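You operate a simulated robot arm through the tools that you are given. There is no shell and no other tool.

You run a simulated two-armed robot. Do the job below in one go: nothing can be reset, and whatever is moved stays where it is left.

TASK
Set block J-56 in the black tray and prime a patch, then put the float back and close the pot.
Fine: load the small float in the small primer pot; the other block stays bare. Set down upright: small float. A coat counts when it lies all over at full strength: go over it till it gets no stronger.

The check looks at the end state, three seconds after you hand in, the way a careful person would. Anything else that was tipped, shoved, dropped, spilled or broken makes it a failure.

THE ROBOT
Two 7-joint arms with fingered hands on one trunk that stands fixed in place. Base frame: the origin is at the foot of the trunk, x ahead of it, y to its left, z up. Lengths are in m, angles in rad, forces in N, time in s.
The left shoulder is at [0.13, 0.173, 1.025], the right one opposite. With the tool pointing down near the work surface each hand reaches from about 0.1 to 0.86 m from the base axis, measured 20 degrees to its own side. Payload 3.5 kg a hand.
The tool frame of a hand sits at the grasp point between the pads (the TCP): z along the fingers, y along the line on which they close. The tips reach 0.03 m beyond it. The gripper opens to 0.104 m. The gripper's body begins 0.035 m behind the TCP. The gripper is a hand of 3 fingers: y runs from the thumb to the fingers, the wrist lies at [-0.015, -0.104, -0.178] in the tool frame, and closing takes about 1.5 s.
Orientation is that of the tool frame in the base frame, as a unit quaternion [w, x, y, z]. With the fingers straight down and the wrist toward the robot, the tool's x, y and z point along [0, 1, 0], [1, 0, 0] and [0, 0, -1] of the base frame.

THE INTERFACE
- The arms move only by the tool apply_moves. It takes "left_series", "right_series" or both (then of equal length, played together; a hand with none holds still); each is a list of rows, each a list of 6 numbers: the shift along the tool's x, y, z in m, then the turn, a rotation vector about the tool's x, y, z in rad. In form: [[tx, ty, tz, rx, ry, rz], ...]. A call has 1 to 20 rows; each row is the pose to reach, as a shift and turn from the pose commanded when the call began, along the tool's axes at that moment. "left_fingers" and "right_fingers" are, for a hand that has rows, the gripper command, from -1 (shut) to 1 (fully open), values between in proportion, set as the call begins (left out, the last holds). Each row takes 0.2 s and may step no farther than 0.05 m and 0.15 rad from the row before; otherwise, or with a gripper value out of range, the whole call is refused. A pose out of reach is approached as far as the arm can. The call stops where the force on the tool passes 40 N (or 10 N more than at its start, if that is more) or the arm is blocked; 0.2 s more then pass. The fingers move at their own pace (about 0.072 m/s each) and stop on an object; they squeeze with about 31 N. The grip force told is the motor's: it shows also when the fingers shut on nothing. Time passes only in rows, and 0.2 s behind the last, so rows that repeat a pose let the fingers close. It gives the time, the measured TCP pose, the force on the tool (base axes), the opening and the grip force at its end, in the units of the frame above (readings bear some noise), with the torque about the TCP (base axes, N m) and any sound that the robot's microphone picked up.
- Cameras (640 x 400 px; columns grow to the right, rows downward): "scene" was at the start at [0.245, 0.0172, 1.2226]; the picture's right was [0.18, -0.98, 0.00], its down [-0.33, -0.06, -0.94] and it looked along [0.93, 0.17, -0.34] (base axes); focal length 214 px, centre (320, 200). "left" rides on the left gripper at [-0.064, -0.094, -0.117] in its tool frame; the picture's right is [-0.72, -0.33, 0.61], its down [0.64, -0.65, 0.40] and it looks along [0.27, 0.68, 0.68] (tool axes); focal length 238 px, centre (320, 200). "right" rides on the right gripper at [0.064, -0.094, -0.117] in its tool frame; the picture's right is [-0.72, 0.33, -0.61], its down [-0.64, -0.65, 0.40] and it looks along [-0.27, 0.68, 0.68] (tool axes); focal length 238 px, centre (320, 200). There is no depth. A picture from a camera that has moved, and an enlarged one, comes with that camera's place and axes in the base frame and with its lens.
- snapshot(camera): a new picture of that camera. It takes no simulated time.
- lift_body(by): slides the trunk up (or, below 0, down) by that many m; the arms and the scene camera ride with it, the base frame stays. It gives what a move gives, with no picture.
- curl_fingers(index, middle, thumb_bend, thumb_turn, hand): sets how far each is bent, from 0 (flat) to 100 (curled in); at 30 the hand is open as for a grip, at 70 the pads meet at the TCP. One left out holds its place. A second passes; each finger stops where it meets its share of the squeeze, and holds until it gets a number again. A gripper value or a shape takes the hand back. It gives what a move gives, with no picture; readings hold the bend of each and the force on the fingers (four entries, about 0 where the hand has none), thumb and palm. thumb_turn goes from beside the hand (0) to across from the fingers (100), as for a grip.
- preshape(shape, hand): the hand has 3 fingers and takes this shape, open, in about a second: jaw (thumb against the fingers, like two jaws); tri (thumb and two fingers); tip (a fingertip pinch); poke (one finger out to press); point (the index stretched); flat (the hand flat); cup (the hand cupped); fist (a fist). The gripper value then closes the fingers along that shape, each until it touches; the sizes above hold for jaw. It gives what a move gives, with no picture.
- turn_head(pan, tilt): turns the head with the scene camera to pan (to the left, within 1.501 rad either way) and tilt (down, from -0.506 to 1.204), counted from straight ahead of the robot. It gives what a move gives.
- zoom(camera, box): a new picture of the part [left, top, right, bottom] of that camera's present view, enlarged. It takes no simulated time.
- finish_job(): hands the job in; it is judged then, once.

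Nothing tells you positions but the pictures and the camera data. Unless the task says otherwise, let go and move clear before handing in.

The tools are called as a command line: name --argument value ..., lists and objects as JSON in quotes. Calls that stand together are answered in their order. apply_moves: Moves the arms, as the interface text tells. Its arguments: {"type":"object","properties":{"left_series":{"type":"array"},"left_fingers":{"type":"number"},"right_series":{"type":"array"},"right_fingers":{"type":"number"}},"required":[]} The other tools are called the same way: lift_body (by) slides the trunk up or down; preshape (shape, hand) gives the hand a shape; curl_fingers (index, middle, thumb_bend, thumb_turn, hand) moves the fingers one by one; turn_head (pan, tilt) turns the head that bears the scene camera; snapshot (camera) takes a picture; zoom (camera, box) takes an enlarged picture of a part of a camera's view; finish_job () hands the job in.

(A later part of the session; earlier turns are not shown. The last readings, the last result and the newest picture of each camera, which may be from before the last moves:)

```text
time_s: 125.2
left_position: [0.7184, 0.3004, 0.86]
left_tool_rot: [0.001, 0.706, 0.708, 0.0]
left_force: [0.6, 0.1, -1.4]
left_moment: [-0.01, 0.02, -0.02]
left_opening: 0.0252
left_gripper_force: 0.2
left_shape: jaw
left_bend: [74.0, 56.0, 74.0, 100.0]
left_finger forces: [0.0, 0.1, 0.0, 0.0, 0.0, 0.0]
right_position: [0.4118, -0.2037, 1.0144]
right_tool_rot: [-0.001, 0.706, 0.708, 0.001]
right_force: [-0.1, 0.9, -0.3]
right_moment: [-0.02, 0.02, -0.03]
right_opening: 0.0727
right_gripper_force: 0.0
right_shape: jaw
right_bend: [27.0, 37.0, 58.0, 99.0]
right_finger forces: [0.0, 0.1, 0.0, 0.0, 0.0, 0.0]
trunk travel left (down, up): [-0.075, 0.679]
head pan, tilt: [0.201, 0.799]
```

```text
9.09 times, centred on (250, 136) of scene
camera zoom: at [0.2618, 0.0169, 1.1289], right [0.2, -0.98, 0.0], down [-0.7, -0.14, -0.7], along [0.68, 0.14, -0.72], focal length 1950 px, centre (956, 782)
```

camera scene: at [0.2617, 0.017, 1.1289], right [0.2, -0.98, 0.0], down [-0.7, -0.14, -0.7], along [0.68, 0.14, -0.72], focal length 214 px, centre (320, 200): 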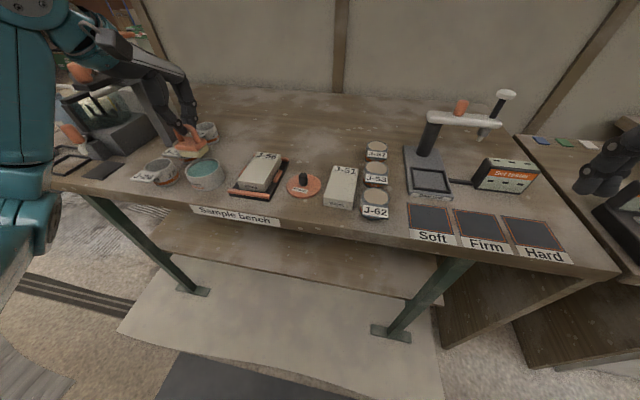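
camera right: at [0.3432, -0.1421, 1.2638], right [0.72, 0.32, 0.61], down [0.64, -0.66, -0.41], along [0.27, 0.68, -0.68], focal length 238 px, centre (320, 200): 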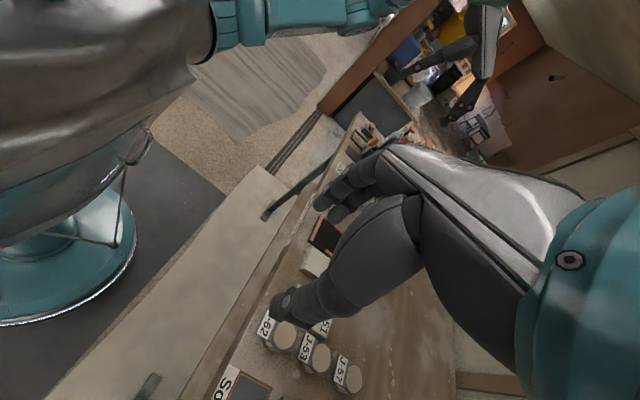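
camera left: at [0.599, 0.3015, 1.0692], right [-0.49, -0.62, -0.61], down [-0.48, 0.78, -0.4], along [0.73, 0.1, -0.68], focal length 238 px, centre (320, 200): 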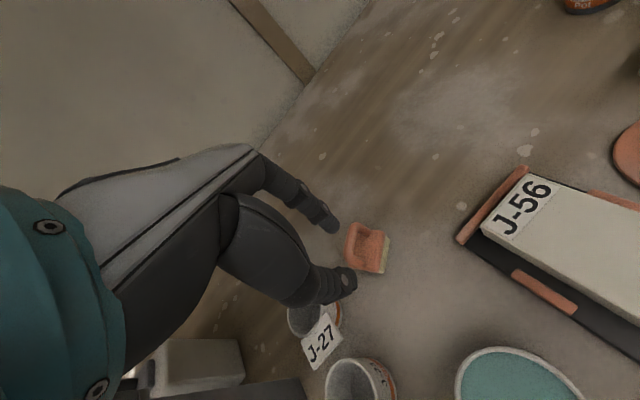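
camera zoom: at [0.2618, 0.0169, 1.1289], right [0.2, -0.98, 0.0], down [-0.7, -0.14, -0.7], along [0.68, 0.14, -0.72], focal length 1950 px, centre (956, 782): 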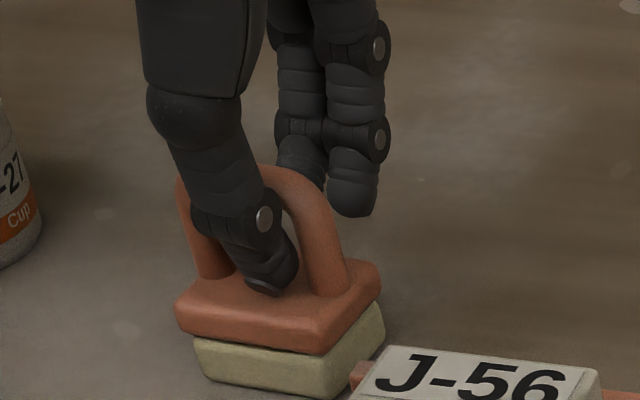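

apply_moves --left_series '[[0, 0, 0, 0, 0, 0], [0, 0, 0, 0, 0, 0]]' --left_fingers -0.1

zoom --camera "scene" --box '[230, 114, 270, 158]'

apply_moves --left_series '[[0, 0, -0.01, 0, 0, 0], [0, 0, -0.02, 0, 0, 0], [0, 0, -0.04, 0, 0, 0], [0, 0, -0.06, 0, 0, 0]]'

zoom --camera "scene" --box '[230, 114, 270, 158]'

zoom --camera "left" --box '[290, 170, 430, 310]'

```text
time_s: 125.8
left_position: [0.7192, 0.3001, 0.8611]
left_tool_rot: [0.0, 0.706, 0.708, 0.0]
left_force: [1.0, 1.1, -0.6]
left_moment: [-0.05, 0.01, 0.02]
left_opening: 0.0461
left_gripper_force: 0.0
left_shape: jaw
left_bend: [74.0, 47.0, 71.0, 100.0]
left_finger forces: [0.0, 0.0, 0.0, 0.0, 0.0, 0.1]
right_position: [0.4128, -0.2036, 1.0143]
right_tool_rot: [-0.001, 0.707, 0.707, 0.002]
right_force: [-0.2, 0.6, -0.1]
right_moment: [0.01, -0.02, -0.03]
right_opening: 0.0733
right_gripper_force: 0.1
right_shape: jaw
right_bend: [27.0, 37.0, 58.0, 99.0]
right_finger forces: [0.1, 0.0, 0.0, 0.1, 0.0, 0.0]
trunk travel left (down, up): [-0.075, 0.679]
head pan, tilt: [0.201, 0.799]
```

```text
9.09 times, centred on (250, 136) of scene
camera zoom: at [0.2618, 0.0169, 1.129], right [0.2, -0.98, 0.0], down [-0.7, -0.14, -0.7], along [0.68, 0.14, -0.72], focal length 1950 px, centre (956, 782)
```

zoom: 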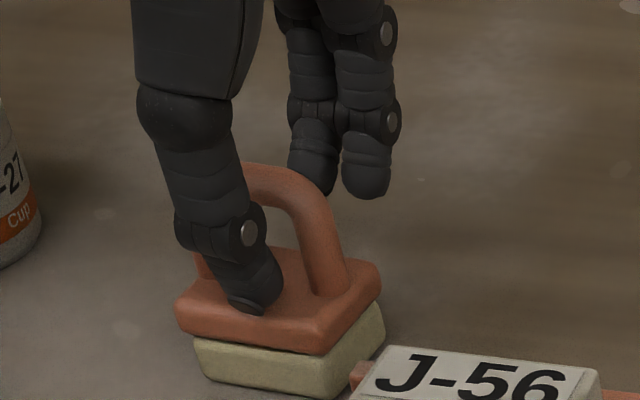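

```text
time_s: 126.8
left_position: [0.7205, 0.2998, 0.9186]
left_tool_rot: [0.0, 0.707, 0.708, 0.0]
left_force: [0.6, 0.6, 0.8]
left_moment: [0.0, 0.04, -0.01]
left_opening: 0.0465
left_gripper_force: 0.0
left_shape: jaw
left_bend: [74.0, 47.0, 71.0, 100.0]
left_finger forces: [0.1, 0.0, 0.0, 0.0, 0.0, 0.1]
right_position: [0.4114, -0.2038, 1.0151]
right_tool_rot: [0.0, 0.707, 0.707, 0.002]
right_force: [-0.4, -1.2, -1.3]
right_moment: [-0.01, 0.01, 0.02]
right_opening: 0.073
right_gripper_force: 0.0
right_shape: jaw
right_bend: [27.0, 37.0, 58.0, 99.0]
right_finger forces: [0.1, 0.0, 0.0, 0.0, 0.0, 0.0]
trunk travel left (down, up): [-0.075, 0.679]
head pan, tilt: [0.201, 0.799]
```

```text
9.09 times, centred on (250, 136) of scene
camera zoom: at [0.2617, 0.0168, 1.129], right [0.2, -0.98, 0.0], down [-0.7, -0.14, -0.7], along [0.68, 0.14, -0.72], focal length 1950 px, centre (956, 782)
```

zoom: 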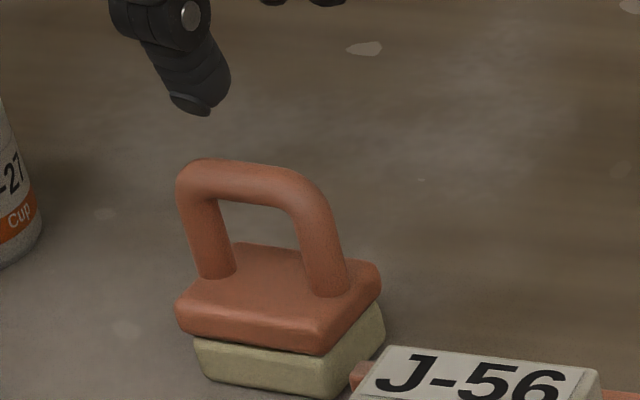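

```text
2.86 times, centred on (360, 240) of left
camera zoom: at [0.6254, 0.2342, 1.0358], right [-0.33, -0.72, -0.61], down [-0.65, 0.64, -0.4], along [0.68, 0.27, -0.68], focal length 681 px, centre (206, 86)
```

zoom: 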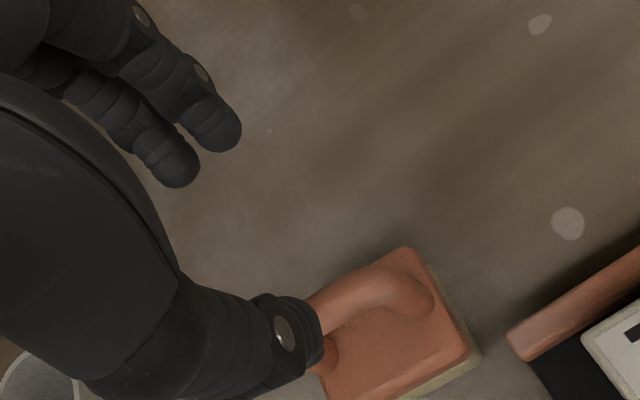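

The float stands upright at ≈[0.708, 0.309] with bar centre z≈0.8575. This time I'll pinch slightly above the bar's middle so it resists being pushed upward. Moving in above it.

apply_moves --left_series '[[0.003, -0.0155, 0, 0, 0, 0.04], [0.003, -0.0155, 0.008, 0, 0, 0.08], [0.003, -0.0155, 0.018, 0, 0, 0.08], [0.003, -0.0155, 0.026, 0, 0, 0.08], [0.003, -0.0155, 0.0326, 0, 0, 0.08], [0.003, -0.0155, 0.0326, 0, 0, 0.08]]'

apply_moves --left_series '[[0, 0, 0, 0, 0, 0], [0, 0, 0, 0, 0, 0]]' --left_fingers -0.6

zoom --camera "scene" --box '[230, 114, 270, 158]'

zoom --camera "left" --box '[290, 170, 430, 310]'

```text
time_s: 128.2
left_position: [0.7039, 0.3042, 0.8881]
left_tool_rot: [0.0, 0.734, 0.679, 0.0]
left_force: [0.2, 0.2, 0.5]
left_moment: [-0.01, -0.02, -0.02]
left_opening: 0.0465
left_gripper_force: 0.1
left_shape: jaw
left_bend: [74.0, 47.0, 71.0, 100.0]
left_finger forces: [0.1, 0.0, 0.0, 0.1, 0.0, 0.0]
right_position: [0.4119, -0.2031, 1.014]
right_tool_rot: [0.0, 0.706, 0.708, 0.002]
right_force: [0.0, 0.3, 0.6]
right_moment: [0.04, 0.02, -0.02]
right_opening: 0.0729
right_gripper_force: 0.1
right_shape: jaw
right_bend: [27.0, 37.0, 58.0, 99.0]
right_finger forces: [0.1, 0.0, 0.0, 0.0, 0.1, 0.0]
trunk travel left (down, up): [-0.075, 0.679]
head pan, tilt: [0.201, 0.799]
```

```text
time_s: 128.8
left_position: [0.7043, 0.302, 0.8878]
left_tool_rot: [0.0, 0.735, 0.678, 0.0]
left_force: [0.6, 0.8, 0.4]
left_moment: [0.01, 0.04, 0.0]
left_opening: 0.0213
left_gripper_force: 0.1
left_shape: jaw
left_bend: [73.0, 59.0, 74.0, 100.0]
left_finger forces: [0.1, 0.0, 0.0, 0.0, 0.0, 0.0]
right_position: [0.4121, -0.2026, 1.0156]
right_tool_rot: [0.001, 0.707, 0.707, 0.001]
right_force: [-0.2, -0.3, 0.0]
right_moment: [0.0, -0.01, 0.02]
right_opening: 0.0727
right_gripper_force: 0.0
right_shape: jaw
right_bend: [27.0, 37.0, 58.0, 99.0]
right_finger forces: [0.0, 0.0, 0.0, 0.0, 0.0, 0.1]
trunk travel left (down, up): [-0.075, 0.679]
head pan, tilt: [0.201, 0.799]
```

```text
9.09 times, centred on (250, 136) of scene
camera zoom: at [0.2618, 0.0169, 1.129], right [0.2, -0.98, 0.0], down [-0.7, -0.14, -0.7], along [0.68, 0.14, -0.72], focal length 1950 px, centre (956, 782)
```

zoom: 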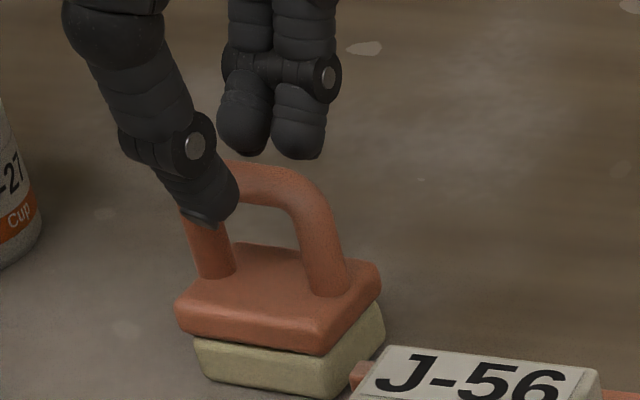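

```text
2.86 times, centred on (360, 240) of left
camera zoom: at [0.6053, 0.2458, 1.0045], right [-0.38, -0.69, -0.61], down [-0.6, 0.69, -0.4], along [0.7, 0.21, -0.68], focal length 681 px, centre (206, 86)
```

zoom: 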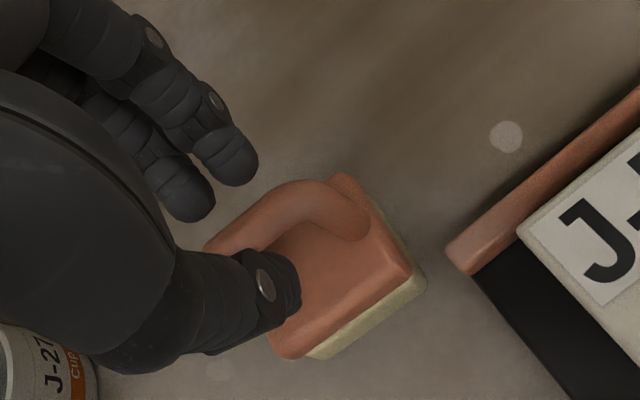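

Alignment is consistent. Lowering 2 mm and closing.

apply_moves --left_series '[[0, 0, 0.0015, 0, 0, 0], [0, 0, 0.0025, 0, 0, 0], [0, 0, 0.0025, 0, 0, 0]]'

apply_moves --left_series '[[0, 0, 0, 0, 0, 0], [0, 0, 0, 0, 0, 0], [0, 0, 0, 0, 0, 0], [0, 0, 0, 0, 0, 0]]' --left_fingers -1

zoom --camera "scene" --box '[230, 114, 270, 158]'

zoom --camera "left" --box '[290, 170, 430, 310]'

```text
time_s: 129.6
left_position: [0.704, 0.304, 0.885]
left_tool_rot: [-0.001, 0.734, 0.679, 0.0]
left_force: [-0.3, 0.4, 0.2]
left_moment: [0.0, -0.05, -0.01]
left_opening: 0.0211
left_gripper_force: 0.0
left_shape: jaw
left_bend: [73.0, 59.0, 74.0, 100.0]
left_finger forces: [0.1, 0.0, 0.0, 0.0, 0.1, 0.1]
right_position: [0.4129, -0.2033, 1.0148]
right_tool_rot: [0.0, 0.707, 0.707, 0.002]
right_force: [0.1, 0.3, -0.1]
right_moment: [0.01, -0.01, 0.01]
right_opening: 0.0729
right_gripper_force: 0.0
right_shape: jaw
right_bend: [27.0, 37.0, 58.0, 99.0]
right_finger forces: [0.0, 0.0, 0.0, 0.0, 0.0, 0.0]
trunk travel left (down, up): [-0.075, 0.679]
head pan, tilt: [0.201, 0.799]
```

```text
time_s: 130.6
left_position: [0.7025, 0.3035, 0.8904]
left_tool_rot: [0.003, 0.734, 0.679, 0.003]
left_force: [2.0, -1.2, 23.2]
left_moment: [0.01, -0.12, -0.04]
left_opening: 0.003
left_gripper_force: 31.0
left_shape: jaw
left_bend: [71.0, 69.0, 73.0, 100.0]
left_finger forces: [0.0, 10.7, 0.0, 0.0, 30.0, 0.0]
right_position: [0.4104, -0.2045, 1.015]
right_tool_rot: [0.0, 0.707, 0.708, 0.002]
right_force: [0.1, 0.9, 0.2]
right_moment: [-0.01, -0.01, 0.01]
right_opening: 0.0729
right_gripper_force: 0.1
right_shape: jaw
right_bend: [27.0, 37.0, 58.0, 99.0]
right_finger forces: [0.0, 0.0, 0.0, 0.1, 0.0, 0.0]
trunk travel left (down, up): [-0.075, 0.679]
head pan, tilt: [0.201, 0.799]
```

```text
9.09 times, centred on (250, 136) of scene
camera zoom: at [0.2597, 0.0159, 1.1298], right [0.2, -0.98, 0.0], down [-0.7, -0.14, -0.7], along [0.68, 0.14, -0.72], focal length 1950 px, centre (956, 782)
```

zoom: 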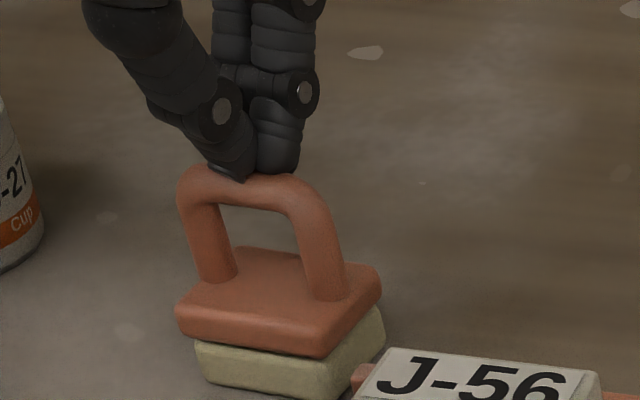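

```text
2.86 times, centred on (360, 240) of left
camera zoom: at [0.6036, 0.2455, 1.0057], right [-0.38, -0.69, -0.62], down [-0.6, 0.69, -0.41], along [0.71, 0.21, -0.67], focal length 681 px, centre (206, 86)
```

zoom: 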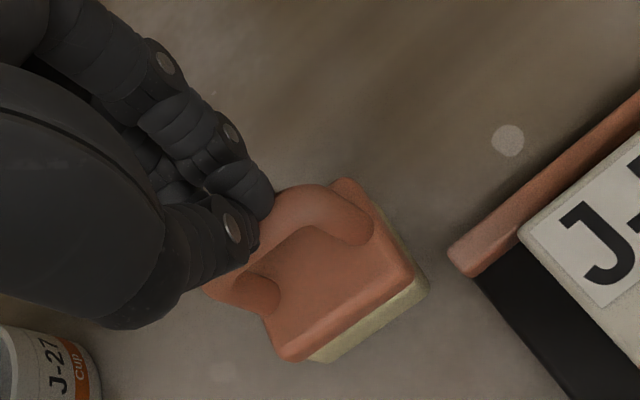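

The tips rode up over the bar, so the bar pinch has a very narrow window. A vertical leg is a more forgiving grip (like the knob), so I'll release, open, and pinch the left leg between thumb and fingers instead.

apply_moves --left_series '[[0, 0, -0.004, 0, 0, 0], [0, 0, -0.01, 0, 0, 0], [0, 0, -0.02, 0, 0, 0]]'

apply_moves --left_series '[[0, 0, -0.01, 0, 0, 0], [0, 0, -0.02, 0, 0, 0], [0, 0, -0.02, 0, 0, 0], [0, 0, -0.02, 0, 0, 0]]' --left_fingers -0.1

zoom --camera "scene" --box '[230, 114, 270, 158]'

```text
time_s: 131.4
left_position: [0.7018, 0.3044, 0.9047]
left_tool_rot: [-0.002, 0.734, 0.679, -0.002]
left_force: [-0.3, 0.4, 0.0]
left_moment: [-0.02, 0.0, 0.01]
left_opening: 0.0023
left_gripper_force: 30.9
left_shape: jaw
left_bend: [71.0, 71.0, 74.0, 100.0]
left_finger forces: [0.0, 0.1, 0.0, 0.0, 0.0, 0.1]
right_position: [0.4111, -0.2025, 1.0138]
right_tool_rot: [0.001, 0.707, 0.708, 0.001]
right_force: [0.2, 0.0, 0.3]
right_moment: [0.03, 0.03, 0.0]
right_opening: 0.0729
right_gripper_force: 0.1
right_shape: jaw
right_bend: [27.0, 37.0, 58.0, 99.0]
right_finger forces: [0.0, 0.0, 0.0, 0.0, 0.1, 0.0]
trunk travel left (down, up): [-0.075, 0.679]
head pan, tilt: [0.201, 0.799]
```

```text
time_s: 132.4
left_position: [0.704, 0.3027, 0.9252]
left_tool_rot: [0.0, 0.734, 0.679, 0.0]
left_force: [-0.5, -0.6, -0.7]
left_moment: [0.0, 0.02, -0.03]
left_opening: 0.0465
left_gripper_force: 0.1
left_shape: jaw
left_bend: [74.0, 47.0, 71.0, 100.0]
left_finger forces: [0.0, 0.0, 0.1, 0.0, 0.0, 0.0]
right_position: [0.4126, -0.2019, 1.0151]
right_tool_rot: [0.0, 0.706, 0.708, 0.001]
right_force: [0.6, 0.1, 0.7]
right_moment: [-0.01, -0.01, 0.02]
right_opening: 0.073
right_gripper_force: 0.0
right_shape: jaw
right_bend: [27.0, 37.0, 58.0, 99.0]
right_finger forces: [0.1, 0.0, 0.0, 0.0, 0.1, 0.0]
trunk travel left (down, up): [-0.075, 0.679]
head pan, tilt: [0.201, 0.799]
```

```text
9.09 times, centred on (250, 136) of scene
camera zoom: at [0.2618, 0.0169, 1.129], right [0.2, -0.98, 0.0], down [-0.7, -0.14, -0.7], along [0.68, 0.14, -0.72], focal length 1950 px, centre (956, 782)
```

zoom: 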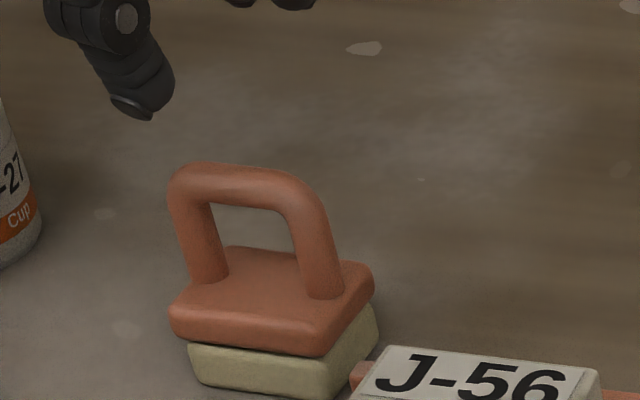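

apply_moves --left_series '[[0.01, -0.001, 0.01, 0, 0, 0], [0.02, -0.002, 0.02, 0, 0, 0], [0.02, -0.002, 0.035, 0, 0, 0], [0.02, -0.002, 0.048, 0, 0, 0], [0.02, -0.002, 0.057, 0, 0, 0], [0.02, -0.002, 0.059, 0, 0, 0], [0.02, -0.002, 0.059, 0, 0, 0]]'

apply_moves --left_series '[[0, 0, 0, 0, 0, 0], [0, 0, 0, 0, 0, 0]]' --left_fingers -0.55

zoom --camera "scene" --box '[230, 110, 270, 158]'

zoom --camera "left" --box '[290, 170, 430, 310]'

```text
time_s: 134.0
left_position: [0.7034, 0.323, 0.8663]
left_tool_rot: [0.0, 0.734, 0.679, 0.001]
left_force: [-0.4, -0.1, 0.4]
left_moment: [-0.02, 0.0, 0.03]
left_opening: 0.0464
left_gripper_force: 0.0
left_shape: jaw
left_bend: [74.0, 47.0, 71.0, 100.0]
left_finger forces: [0.0, 0.0, 0.0, 0.0, 0.1, 0.1]
right_position: [0.4121, -0.2032, 1.0141]
right_tool_rot: [0.0, 0.707, 0.708, 0.001]
right_force: [0.6, -0.1, 0.3]
right_moment: [0.0, -0.02, 0.01]
right_opening: 0.0728
right_gripper_force: 0.0
right_shape: jaw
right_bend: [27.0, 37.0, 58.0, 99.0]
right_finger forces: [0.1, 0.1, 0.0, 0.0, 0.1, 0.0]
trunk travel left (down, up): [-0.075, 0.679]
head pan, tilt: [0.201, 0.799]
```

```text
time_s: 134.6
left_position: [0.7028, 0.3226, 0.867]
left_tool_rot: [0.0, 0.734, 0.679, 0.0]
left_force: [0.3, -0.4, -0.9]
left_moment: [-0.01, -0.01, -0.01]
left_opening: 0.0237
left_gripper_force: 0.1
left_shape: jaw
left_bend: [73.0, 57.0, 74.0, 100.0]
left_finger forces: [0.0, 0.1, 0.0, 0.0, 0.1, 0.1]
right_position: [0.4119, -0.2035, 1.0143]
right_tool_rot: [0.0, 0.706, 0.708, 0.001]
right_force: [0.1, 0.2, -0.8]
right_moment: [-0.02, 0.0, 0.01]
right_opening: 0.0727
right_gripper_force: 0.0
right_shape: jaw
right_bend: [27.0, 37.0, 58.0, 99.0]
right_finger forces: [0.0, 0.1, 0.0, 0.1, 0.0, 0.0]
trunk travel left (down, up): [-0.075, 0.679]
head pan, tilt: [0.201, 0.799]
```

```text
8.33 times, centred on (250, 134) of scene
camera zoom: at [0.2618, 0.0169, 1.129], right [0.2, -0.98, 0.0], down [-0.7, -0.14, -0.7], along [0.68, 0.14, -0.72], focal length 1787 px, centre (903, 750)
```

zoom: 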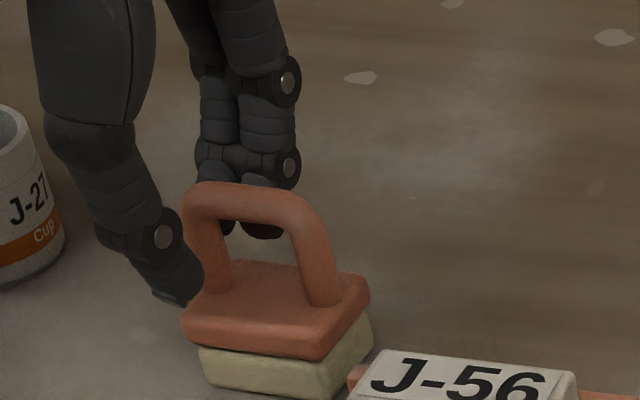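

```text
2.86 times, centred on (360, 240) of left
camera zoom: at [0.6045, 0.2645, 0.9821], right [-0.38, -0.69, -0.61], down [-0.6, 0.69, -0.4], along [0.7, 0.21, -0.68], focal length 681 px, centre (206, 86)
```

zoom: 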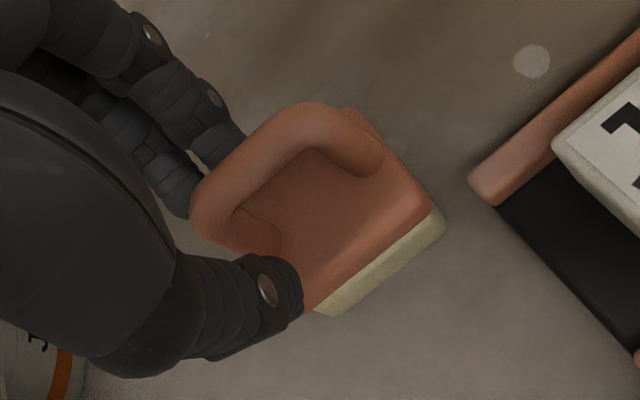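

Nearly centred on the left leg. Nudging 2 mm and closing.

apply_moves --left_series '[[0.002, 0, 0, 0, 0, 0], [0.002, 0, 0, 0, 0, 0]]' --left_fingers -0.75

zoom --camera "scene" --box '[230, 110, 270, 158]'

zoom --camera "left" --box '[290, 170, 430, 310]'

```text
time_s: 135.2
left_position: [0.7016, 0.3248, 0.8652]
left_tool_rot: [0.0, 0.734, 0.679, 0.0]
left_force: [-0.2, 0.2, -0.5]
left_moment: [0.01, 0.0, -0.01]
left_opening: 0.0131
left_gripper_force: 0.1
left_shape: jaw
left_bend: [72.0, 63.0, 74.0, 100.0]
left_finger forces: [0.0, 0.0, 0.1, 0.0, 0.0, 0.0]
right_position: [0.4118, -0.2034, 1.0153]
right_tool_rot: [0.0, 0.706, 0.708, 0.002]
right_force: [0.5, 0.5, -0.1]
right_moment: [0.03, 0.03, -0.01]
right_opening: 0.073
right_gripper_force: 0.0
right_shape: jaw
right_bend: [27.0, 37.0, 58.0, 99.0]
right_finger forces: [0.0, 0.0, 0.1, 0.1, 0.0, 0.0]
trunk travel left (down, up): [-0.075, 0.679]
head pan, tilt: [0.201, 0.799]
```

```text
8.33 times, centred on (250, 134) of scene
camera zoom: at [0.2618, 0.0169, 1.129], right [0.2, -0.98, 0.0], down [-0.7, -0.14, -0.7], along [0.68, 0.14, -0.72], focal length 1787 px, centre (903, 750)
```

zoom: 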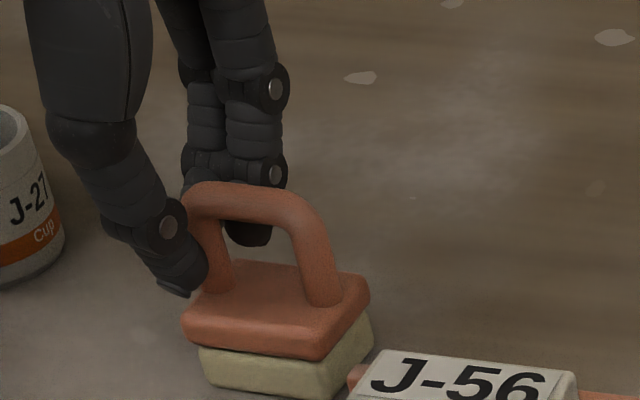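

```text
2.86 times, centred on (360, 240) of left
camera zoom: at [0.6047, 0.2664, 0.982], right [-0.38, -0.69, -0.61], down [-0.6, 0.69, -0.4], along [0.7, 0.21, -0.68], focal length 681 px, centre (206, 86)
```

zoom: 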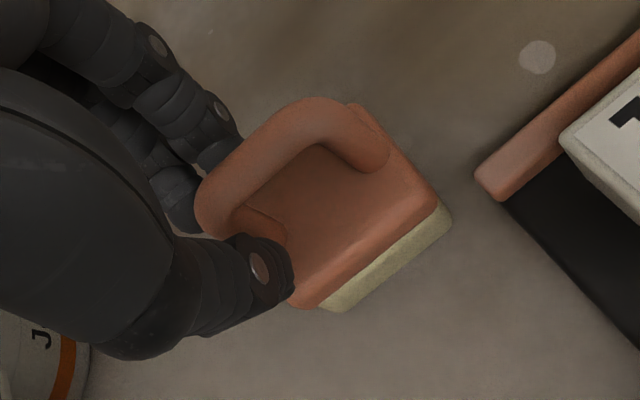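

apply_moves --left_series '[[0, 0, 0, 0, 0, 0], [0, 0, 0, 0, 0, 0], [0, 0, 0, 0, 0, 0]]' --left_fingers -1

zoom --camera "scene" --box '[230, 110, 270, 158]'

zoom --camera "left" --box '[290, 170, 430, 310]'

```text
time_s: 136.0
left_position: [0.703, 0.3237, 0.8662]
left_tool_rot: [-0.001, 0.734, 0.679, 0.0]
left_force: [0.5, -0.2, 0.8]
left_moment: [-0.07, -0.04, -0.02]
left_opening: 0.0
left_gripper_force: 30.9
left_shape: jaw
left_bend: [71.0, 70.0, 72.0, 100.0]
left_finger forces: [18.0, 7.4, 0.0, 0.1, 25.2, 0.0]
right_position: [0.412, -0.202, 1.0147]
right_tool_rot: [0.001, 0.706, 0.708, 0.001]
right_force: [-1.7, 0.8, 0.4]
right_moment: [0.04, -0.01, 0.03]
right_opening: 0.073
right_gripper_force: 0.0
right_shape: jaw
right_bend: [27.0, 37.0, 58.0, 99.0]
right_finger forces: [0.0, 0.0, 0.0, 0.0, 0.0, 0.0]
trunk travel left (down, up): [-0.075, 0.679]
head pan, tilt: [0.201, 0.799]
```

```text
8.33 times, centred on (250, 134) of scene
camera zoom: at [0.2618, 0.0169, 1.129], right [0.2, -0.98, 0.0], down [-0.7, -0.14, -0.7], along [0.68, 0.14, -0.72], focal length 1787 px, centre (903, 750)
```

zoom: 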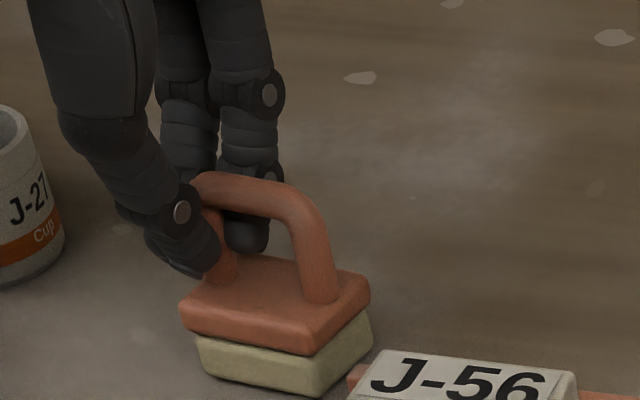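

```text
2.86 times, centred on (360, 240) of left
camera zoom: at [0.6046, 0.2664, 0.9821], right [-0.38, -0.69, -0.61], down [-0.6, 0.69, -0.4], along [0.7, 0.21, -0.68], focal length 681 px, centre (206, 86)
```

zoom: 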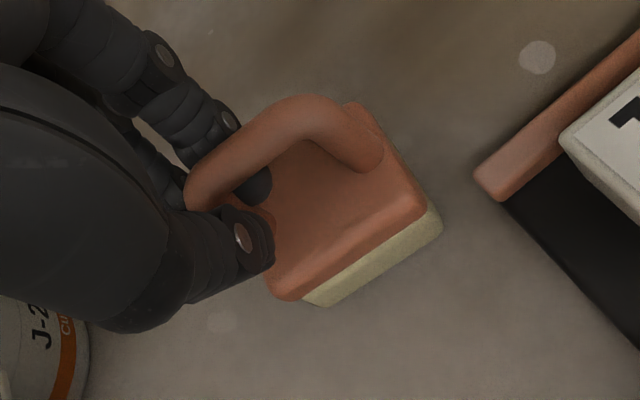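

Gripped: index 18 N, middle 7 N, thumb 25 N around the leg, float still level. Lift test.

apply_moves --left_series '[[0, 0, -0.004, 0, 0, 0], [0, 0, -0.01, 0, 0, 0], [0, 0, -0.02, 0, 0, 0], [0, 0, -0.03, 0, 0, 0], [0, 0, -0.03, 0, 0, 0]]'

zoom --camera "scene" --box '[230, 100, 270, 148]'

zoom --camera "left" --box '[290, 170, 430, 310]'

```text
time_s: 137.2
left_position: [0.7019, 0.3247, 0.8962]
left_tool_rot: [0.0, 0.735, 0.678, -0.001]
left_force: [-0.5, 0.3, 0.1]
left_moment: [-0.01, 0.0, 0.02]
left_opening: 0.0001
left_gripper_force: 31.5
left_shape: jaw
left_bend: [71.0, 70.0, 72.0, 100.0]
left_finger forces: [17.9, 0.0, 0.0, 0.1, 26.5, 0.1]
right_position: [0.413, -0.2027, 1.0149]
right_tool_rot: [0.0, 0.706, 0.708, 0.002]
right_force: [0.7, -0.7, -0.7]
right_moment: [0.0, 0.02, -0.02]
right_opening: 0.0727
right_gripper_force: 0.0
right_shape: jaw
right_bend: [27.0, 37.0, 58.0, 99.0]
right_finger forces: [0.0, 0.0, 0.0, 0.0, 0.1, 0.0]
trunk travel left (down, up): [-0.075, 0.679]
head pan, tilt: [0.201, 0.799]
```

```text
8.33 times, centred on (250, 124) of scene
camera zoom: at [0.2619, 0.0169, 1.1289], right [0.2, -0.98, 0.0], down [-0.7, -0.14, -0.7], along [0.68, 0.14, -0.72], focal length 1787 px, centre (903, 833)
```

zoom: 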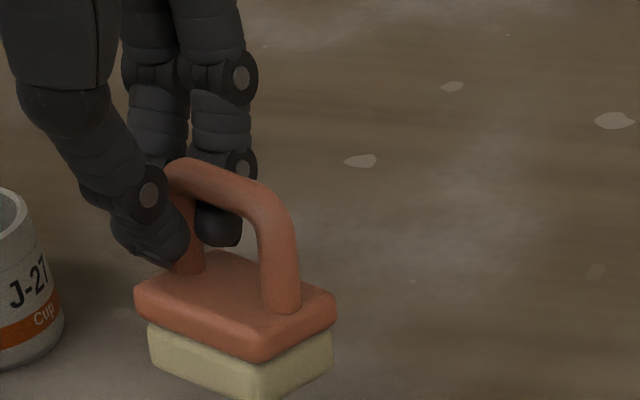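

```text
2.86 times, centred on (360, 240) of left
camera zoom: at [0.6045, 0.2668, 1.0123], right [-0.38, -0.69, -0.61], down [-0.6, 0.69, -0.4], along [0.7, 0.21, -0.68], focal length 681 px, centre (206, 86)
```

zoom: 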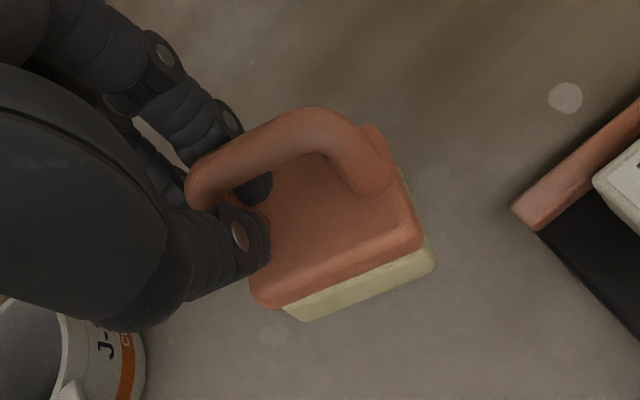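

Held by one leg it droops to one side. A better option is the captive hold seen earlier: thumb through the arch under the bar, where it hung level and the thumb tip can press on the plate. I'll set it back down and regrip that way.

apply_moves --left_series '[[0, 0, 0.01, 0, 0, 0], [0, 0, 0.02, 0, 0, 0], [0, 0, 0.025, 0, 0, 0], [0, 0, 0.028, 0, 0, 0], [0, 0, 0.0305, 0, 0, 0], [0, 0, 0.0305, 0, 0, 0]]'

apply_moves --left_series '[[0, 0, 0, 0, 0, 0], [0, 0, 0, 0, 0, 0], [0, 0, 0, 0, 0, 0]]' --left_fingers -0.5

zoom --camera "scene" --box '[230, 110, 270, 158]'

```text
time_s: 138.6
left_position: [0.7027, 0.3256, 0.8642]
left_tool_rot: [0.001, 0.734, 0.679, 0.001]
left_force: [-0.1, 0.7, 3.4]
left_moment: [-0.03, -0.05, 0.0]
left_opening: 0.0
left_gripper_force: 31.3
left_shape: jaw
left_bend: [71.0, 70.0, 72.0, 100.0]
left_finger forces: [19.0, 0.2, 0.0, 0.1, 27.1, 0.0]
right_position: [0.4126, -0.2033, 1.0145]
right_tool_rot: [-0.001, 0.707, 0.708, 0.001]
right_force: [0.7, 1.9, -0.2]
right_moment: [0.02, -0.05, -0.02]
right_opening: 0.0733
right_gripper_force: 0.1
right_shape: jaw
right_bend: [27.0, 37.0, 58.0, 99.0]
right_finger forces: [0.0, 0.1, 0.0, 0.1, 0.0, 0.1]
trunk travel left (down, up): [-0.075, 0.679]
head pan, tilt: [0.201, 0.799]
```

```text
time_s: 139.4
left_position: [0.7023, 0.3249, 0.8647]
left_tool_rot: [0.0, 0.735, 0.678, -0.001]
left_force: [-0.4, -0.8, -0.1]
left_moment: [-0.03, -0.02, 0.02]
left_opening: 0.0256
left_gripper_force: 0.1
left_shape: jaw
left_bend: [74.0, 56.0, 74.0, 100.0]
left_finger forces: [0.0, 0.1, 0.0, 0.1, 0.1, 0.1]
right_position: [0.4122, -0.2029, 1.0152]
right_tool_rot: [-0.001, 0.707, 0.707, 0.001]
right_force: [0.5, 0.1, -0.5]
right_moment: [-0.02, -0.01, 0.01]
right_opening: 0.073
right_gripper_force: 0.1
right_shape: jaw
right_bend: [27.0, 37.0, 58.0, 99.0]
right_finger forces: [0.1, 0.0, 0.1, 0.2, 0.0, 0.1]
trunk travel left (down, up): [-0.075, 0.679]
head pan, tilt: [0.201, 0.799]
```

```text
8.33 times, centred on (250, 134) of scene
camera zoom: at [0.2618, 0.0169, 1.1289], right [0.2, -0.98, 0.0], down [-0.7, -0.14, -0.7], along [0.68, 0.14, -0.72], focal length 1787 px, centre (903, 750)
```

zoom: 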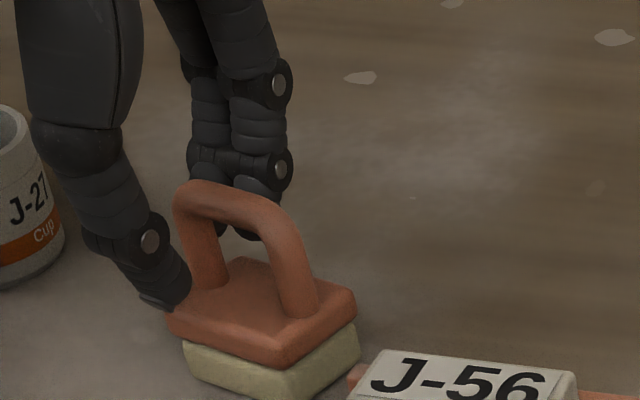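

apply_moves --left_series '[[0, 0, 0, 0, 0, 0], [0, 0, 0, 0, 0, 0], [0, 0, -0.02, 0, 0, 0], [0, 0, -0.04, 0, 0, 0], [0, 0, -0.06, 0, 0, 0]]' --left_fingers 0.0

zoom --camera "scene" --box '[230, 114, 270, 158]'

```text
time_s: 140.6
left_position: [0.7025, 0.3244, 0.926]
left_tool_rot: [0.0, 0.734, 0.679, 0.0]
left_force: [0.1, -0.6, 0.0]
left_moment: [-0.04, 0.01, 0.0]
left_opening: 0.0516
left_gripper_force: 0.1
left_shape: jaw
left_bend: [74.0, 45.0, 70.0, 100.0]
left_finger forces: [0.0, 0.0, 0.0, 0.1, 0.1, 0.0]
right_position: [0.4117, -0.2028, 1.0143]
right_tool_rot: [0.0, 0.706, 0.708, 0.002]
right_force: [0.0, -0.7, -0.4]
right_moment: [0.04, -0.02, 0.05]
right_opening: 0.0727
right_gripper_force: 0.0
right_shape: jaw
right_bend: [27.0, 37.0, 58.0, 99.0]
right_finger forces: [0.0, 0.1, 0.0, 0.0, 0.0, 0.0]
trunk travel left (down, up): [-0.075, 0.679]
head pan, tilt: [0.201, 0.799]
```

```text
9.09 times, centred on (250, 136) of scene
camera zoom: at [0.2617, 0.0169, 1.129], right [0.2, -0.98, 0.0], down [-0.7, -0.14, -0.7], along [0.68, 0.14, -0.72], focal length 1950 px, centre (956, 782)
```

zoom: 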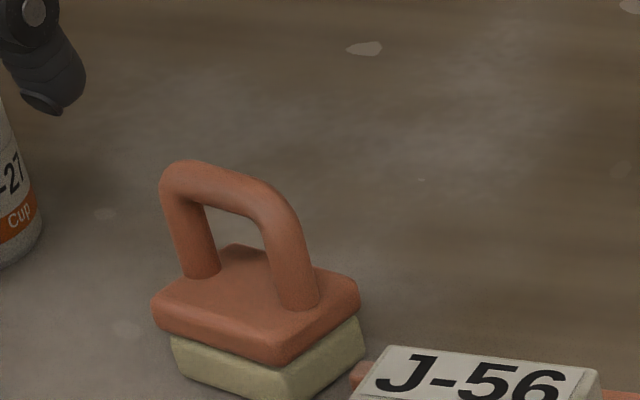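

Float at ≈[0.704, 0.3135], yaw ≈−0.27. I'll align so the thumb will pass cleanly through the arch with the bar resting in the crook, then close low.

apply_moves --left_series '[[-0.008, 0.004, 0, 0, 0, 0.1], [-0.0159, 0.0075, 0, 0, 0, 0.19], [-0.0159, 0.0075, 0.02, 0, 0, 0.19], [-0.0159, 0.0075, 0.04, 0, 0, 0.19], [-0.0159, 0.0075, 0.055, 0, 0, 0.19], [-0.0159, 0.0075, 0.063, 0, 0, 0.19], [-0.0159, 0.0075, 0.063, 0, 0, 0.19]]'

zoom --camera "scene" --box '[230, 110, 270, 158]'

zoom --camera "left" --box '[290, 170, 430, 310]'

```text
time_s: 142.2
left_position: [0.7085, 0.3071, 0.8629]
left_tool_rot: [0.0, 0.795, 0.607, 0.0]
left_force: [0.2, 0.2, -0.3]
left_moment: [0.01, 0.03, 0.0]
left_opening: 0.0516
left_gripper_force: 0.1
left_shape: jaw
left_bend: [74.0, 45.0, 70.0, 100.0]
left_finger forces: [0.1, 0.2, 0.0, 0.0, 0.0, 0.0]
right_position: [0.4117, -0.2025, 1.0144]
right_tool_rot: [0.0, 0.707, 0.707, 0.001]
right_force: [-0.6, -0.1, -0.2]
right_moment: [0.01, -0.01, 0.01]
right_opening: 0.073
right_gripper_force: 0.1
right_shape: jaw
right_bend: [27.0, 37.0, 58.0, 99.0]
right_finger forces: [0.0, 0.1, 0.0, 0.0, 0.1, 0.1]
trunk travel left (down, up): [-0.075, 0.679]
head pan, tilt: [0.201, 0.799]
```

```text
8.33 times, centred on (250, 134) of scene
camera zoom: at [0.2618, 0.0169, 1.129], right [0.2, -0.98, 0.0], down [-0.7, -0.14, -0.7], along [0.68, 0.14, -0.72], focal length 1787 px, centre (903, 750)
```

zoom: 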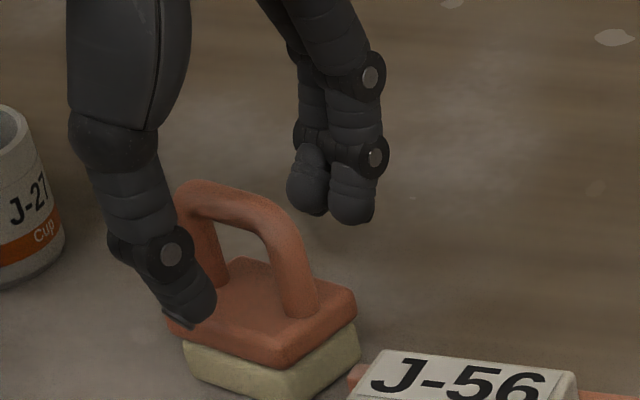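

```text
2.86 times, centred on (360, 240) of left
camera zoom: at [0.6017, 0.2701, 0.9793], right [-0.51, -0.61, -0.61], down [-0.46, 0.79, -0.4], along [0.73, 0.08, -0.68], focal length 681 px, centre (206, 86)
```

zoom: 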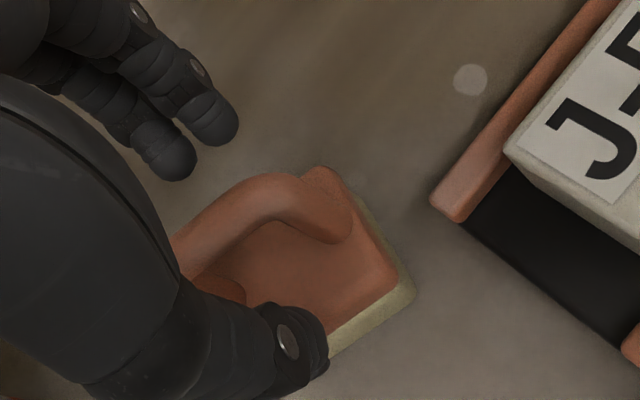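

apply_moves --left_series '[[0, 0, 0, 0, 0, 0], [0, 0, 0, 0, 0, 0]]' --left_fingers -0.6

zoom --camera "scene" --box '[230, 110, 270, 158]'

apply_moves --left_series '[[0, 0, 0, 0, 0, 0], [0, 0, 0, 0, 0, 0], [0, 0, 0, 0, 0, 0]]' --left_fingers -1

zoom --camera "scene" --box '[230, 110, 270, 158]'

zoom --camera "left" --box '[290, 170, 430, 310]'

```text
time_s: 142.8
left_position: [0.7099, 0.3073, 0.8631]
left_tool_rot: [0.0, 0.795, 0.606, 0.0]
left_force: [0.5, 0.2, 0.3]
left_moment: [0.01, -0.01, 0.01]
left_opening: 0.0213
left_gripper_force: 0.1
left_shape: jaw
left_bend: [73.0, 59.0, 74.0, 100.0]
left_finger forces: [0.1, 0.0, 0.0, 0.1, 0.1, 0.1]
right_position: [0.4126, -0.2028, 1.0155]
right_tool_rot: [0.0, 0.706, 0.708, 0.001]
right_force: [-0.4, -0.2, 0.0]
right_moment: [-0.01, -0.02, 0.0]
right_opening: 0.0726
right_gripper_force: 0.0
right_shape: jaw
right_bend: [27.0, 37.0, 58.0, 99.0]
right_finger forces: [0.1, 0.0, 0.0, 0.0, 0.0, 0.1]
trunk travel left (down, up): [-0.075, 0.679]
head pan, tilt: [0.201, 0.799]
```

```text
8.33 times, centred on (250, 134) of scene
camera zoom: at [0.2618, 0.0169, 1.129], right [0.2, -0.98, 0.0], down [-0.7, -0.14, -0.7], along [0.68, 0.14, -0.72], focal length 1787 px, centre (903, 750)
```

zoom: 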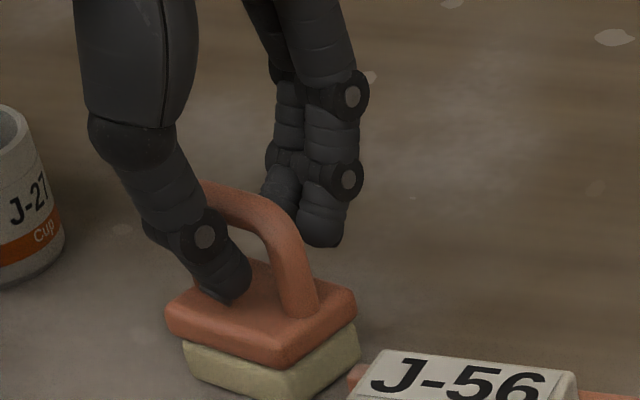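

```text
time_s: 143.6
left_position: [0.7093, 0.3075, 0.8622]
left_tool_rot: [0.0, 0.795, 0.606, 0.0]
left_force: [0.5, 0.4, -0.8]
left_moment: [0.04, -0.01, 0.03]
left_opening: 0.0001
left_gripper_force: 30.9
left_shape: jaw
left_bend: [70.0, 70.0, 71.0, 100.0]
left_finger forces: [5.8, 0.0, 0.0, 0.1, 1.0, 0.0]
right_position: [0.4127, -0.2021, 1.014]
right_tool_rot: [0.0, 0.706, 0.708, 0.002]
right_force: [-0.2, 0.2, -0.4]
right_moment: [-0.02, 0.01, 0.03]
right_opening: 0.0727
right_gripper_force: 0.0
right_shape: jaw
right_bend: [27.0, 37.0, 58.0, 99.0]
right_finger forces: [0.1, 0.0, 0.0, 0.0, 0.1, 0.0]
trunk travel left (down, up): [-0.075, 0.679]
head pan, tilt: [0.201, 0.799]
```

```text
8.33 times, centred on (250, 134) of scene
camera zoom: at [0.2618, 0.0169, 1.1289], right [0.2, -0.98, 0.0], down [-0.7, -0.14, -0.7], along [0.68, 0.14, -0.72], focal length 1787 px, centre (903, 750)
```

zoom: 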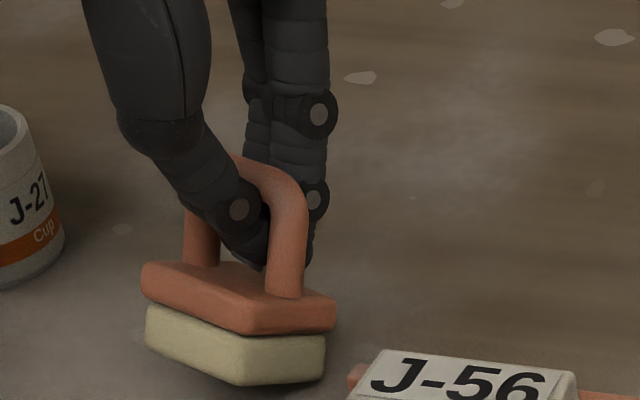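

```text
2.86 times, centred on (360, 240) of left
camera zoom: at [0.6017, 0.2699, 0.9793], right [-0.51, -0.61, -0.61], down [-0.46, 0.79, -0.4], along [0.73, 0.08, -0.68], focal length 681 px, centre (206, 86)
```

zoom: 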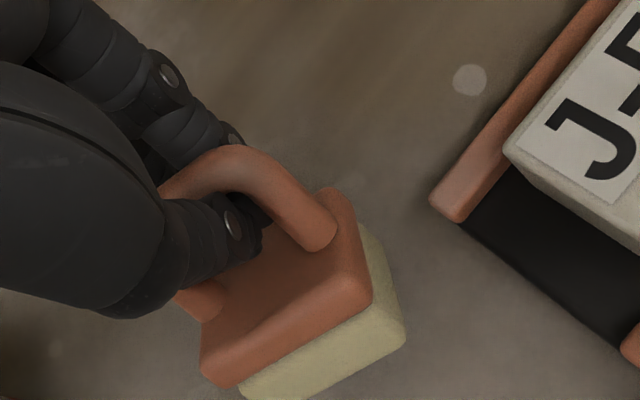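

Hooked as before. Lifting gently to see how it hangs.

apply_moves --left_series '[[0, 0, -0.005, 0, 0, 0], [0, 0, -0.012, 0, 0, 0], [0, 0, -0.02, 0, 0, 0], [0, 0, -0.03, 0, 0, 0], [0, 0, -0.04, 0, 0, 0], [0, 0, -0.05, 0, 0, 0], [0, 0, -0.05, 0, 0, 0]]'

zoom --camera "scene" --box '[225, 90, 275, 148]'

zoom --camera "left" --box '[290, 170, 430, 310]'

```text
time_s: 145.2
left_position: [0.7096, 0.3087, 0.9131]
left_tool_rot: [-0.001, 0.795, 0.607, 0.0]
left_force: [-1.0, 0.7, -1.1]
left_moment: [0.02, -0.02, -0.03]
left_opening: 0.0002
left_gripper_force: 30.8
left_shape: jaw
left_bend: [70.0, 70.0, 71.0, 100.0]
left_finger forces: [5.7, 0.0, 0.0, 0.1, 1.1, 0.0]
right_position: [0.4122, -0.2034, 1.0145]
right_tool_rot: [0.0, 0.707, 0.708, 0.001]
right_force: [0.3, 1.0, 0.8]
right_moment: [0.0, 0.02, -0.01]
right_opening: 0.0728
right_gripper_force: 0.1
right_shape: jaw
right_bend: [27.0, 37.0, 58.0, 99.0]
right_finger forces: [0.0, 0.0, 0.0, 0.0, 0.0, 0.0]
trunk travel left (down, up): [-0.075, 0.679]
head pan, tilt: [0.201, 0.799]
```

```text
6.90 times, centred on (250, 119) of scene
camera zoom: at [0.2619, 0.0169, 1.1289], right [0.2, -0.98, 0.0], down [-0.7, -0.14, -0.7], along [0.68, 0.14, -0.72], focal length 1479 px, centre (803, 759)
```

zoom: 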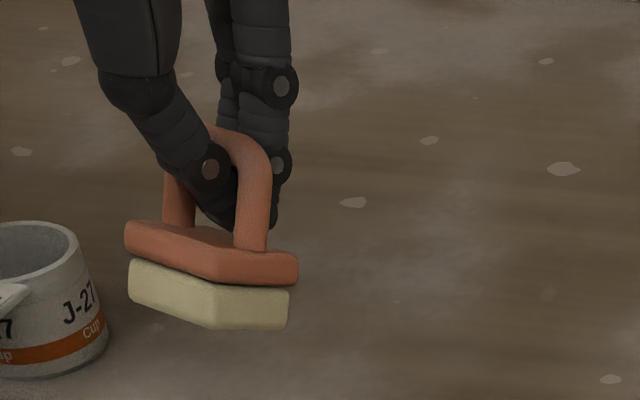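

```text
2.86 times, centred on (360, 240) of left
camera zoom: at [0.603, 0.2713, 1.0301], right [-0.51, -0.61, -0.61], down [-0.46, 0.79, -0.4], along [0.73, 0.08, -0.68], focal length 681 px, centre (206, 86)
```

zoom: 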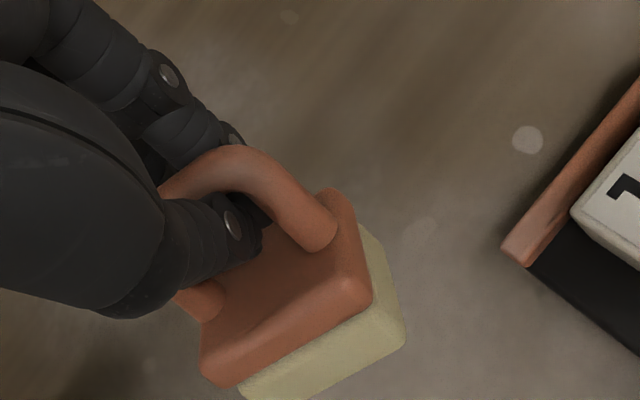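

It hangs tilted this way. A far better grip: the float's flat plate sides (37 mm wide), like the block, with the handle passing between the fingers. I'll set the float down again a little further from the tray.

apply_moves --left_series '[[0, 0.015, 0, 0, 0, 0], [0, 0.03, 0, 0, 0, 0], [0, 0.04, 0.01, 0, 0, 0], [0, 0.04, 0.025, 0, 0, 0], [0, 0.04, 0.038, 0, 0, 0], [0, 0.04, 0.046, 0, 0, 0], [0, 0.04, 0.049, 0, 0, 0], [0, 0.04, 0.049, 0, 0, 0]]'

zoom --camera "scene" --box '[230, 100, 270, 148]'

```text
time_s: 147.0
left_position: [0.7487, 0.2999, 0.8626]
left_tool_rot: [0.0, 0.796, 0.606, 0.0]
left_force: [0.0, -0.1, -0.5]
left_moment: [0.01, -0.02, -0.01]
left_opening: 0.0
left_gripper_force: 31.0
left_shape: jaw
left_bend: [70.0, 70.0, 71.0, 100.0]
left_finger forces: [5.7, 0.0, 0.0, 0.1, 1.1, 0.0]
right_position: [0.4116, -0.2017, 1.0145]
right_tool_rot: [0.0, 0.706, 0.708, 0.002]
right_force: [-0.8, 0.3, 0.0]
right_moment: [0.02, -0.02, 0.01]
right_opening: 0.0729
right_gripper_force: 0.1
right_shape: jaw
right_bend: [27.0, 37.0, 58.0, 99.0]
right_finger forces: [0.1, 0.1, 0.0, 0.1, 0.0, 0.1]
trunk travel left (down, up): [-0.075, 0.679]
head pan, tilt: [0.201, 0.799]
```

```text
8.33 times, centred on (250, 124) of scene
camera zoom: at [0.2618, 0.0169, 1.1289], right [0.2, -0.98, 0.0], down [-0.7, -0.14, -0.7], along [0.68, 0.14, -0.72], focal length 1787 px, centre (903, 833)
```

zoom: 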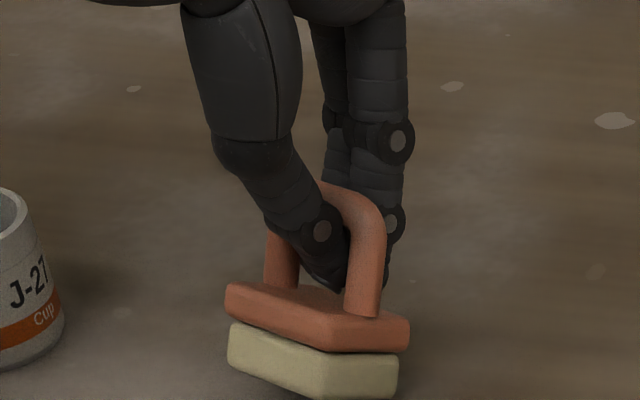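

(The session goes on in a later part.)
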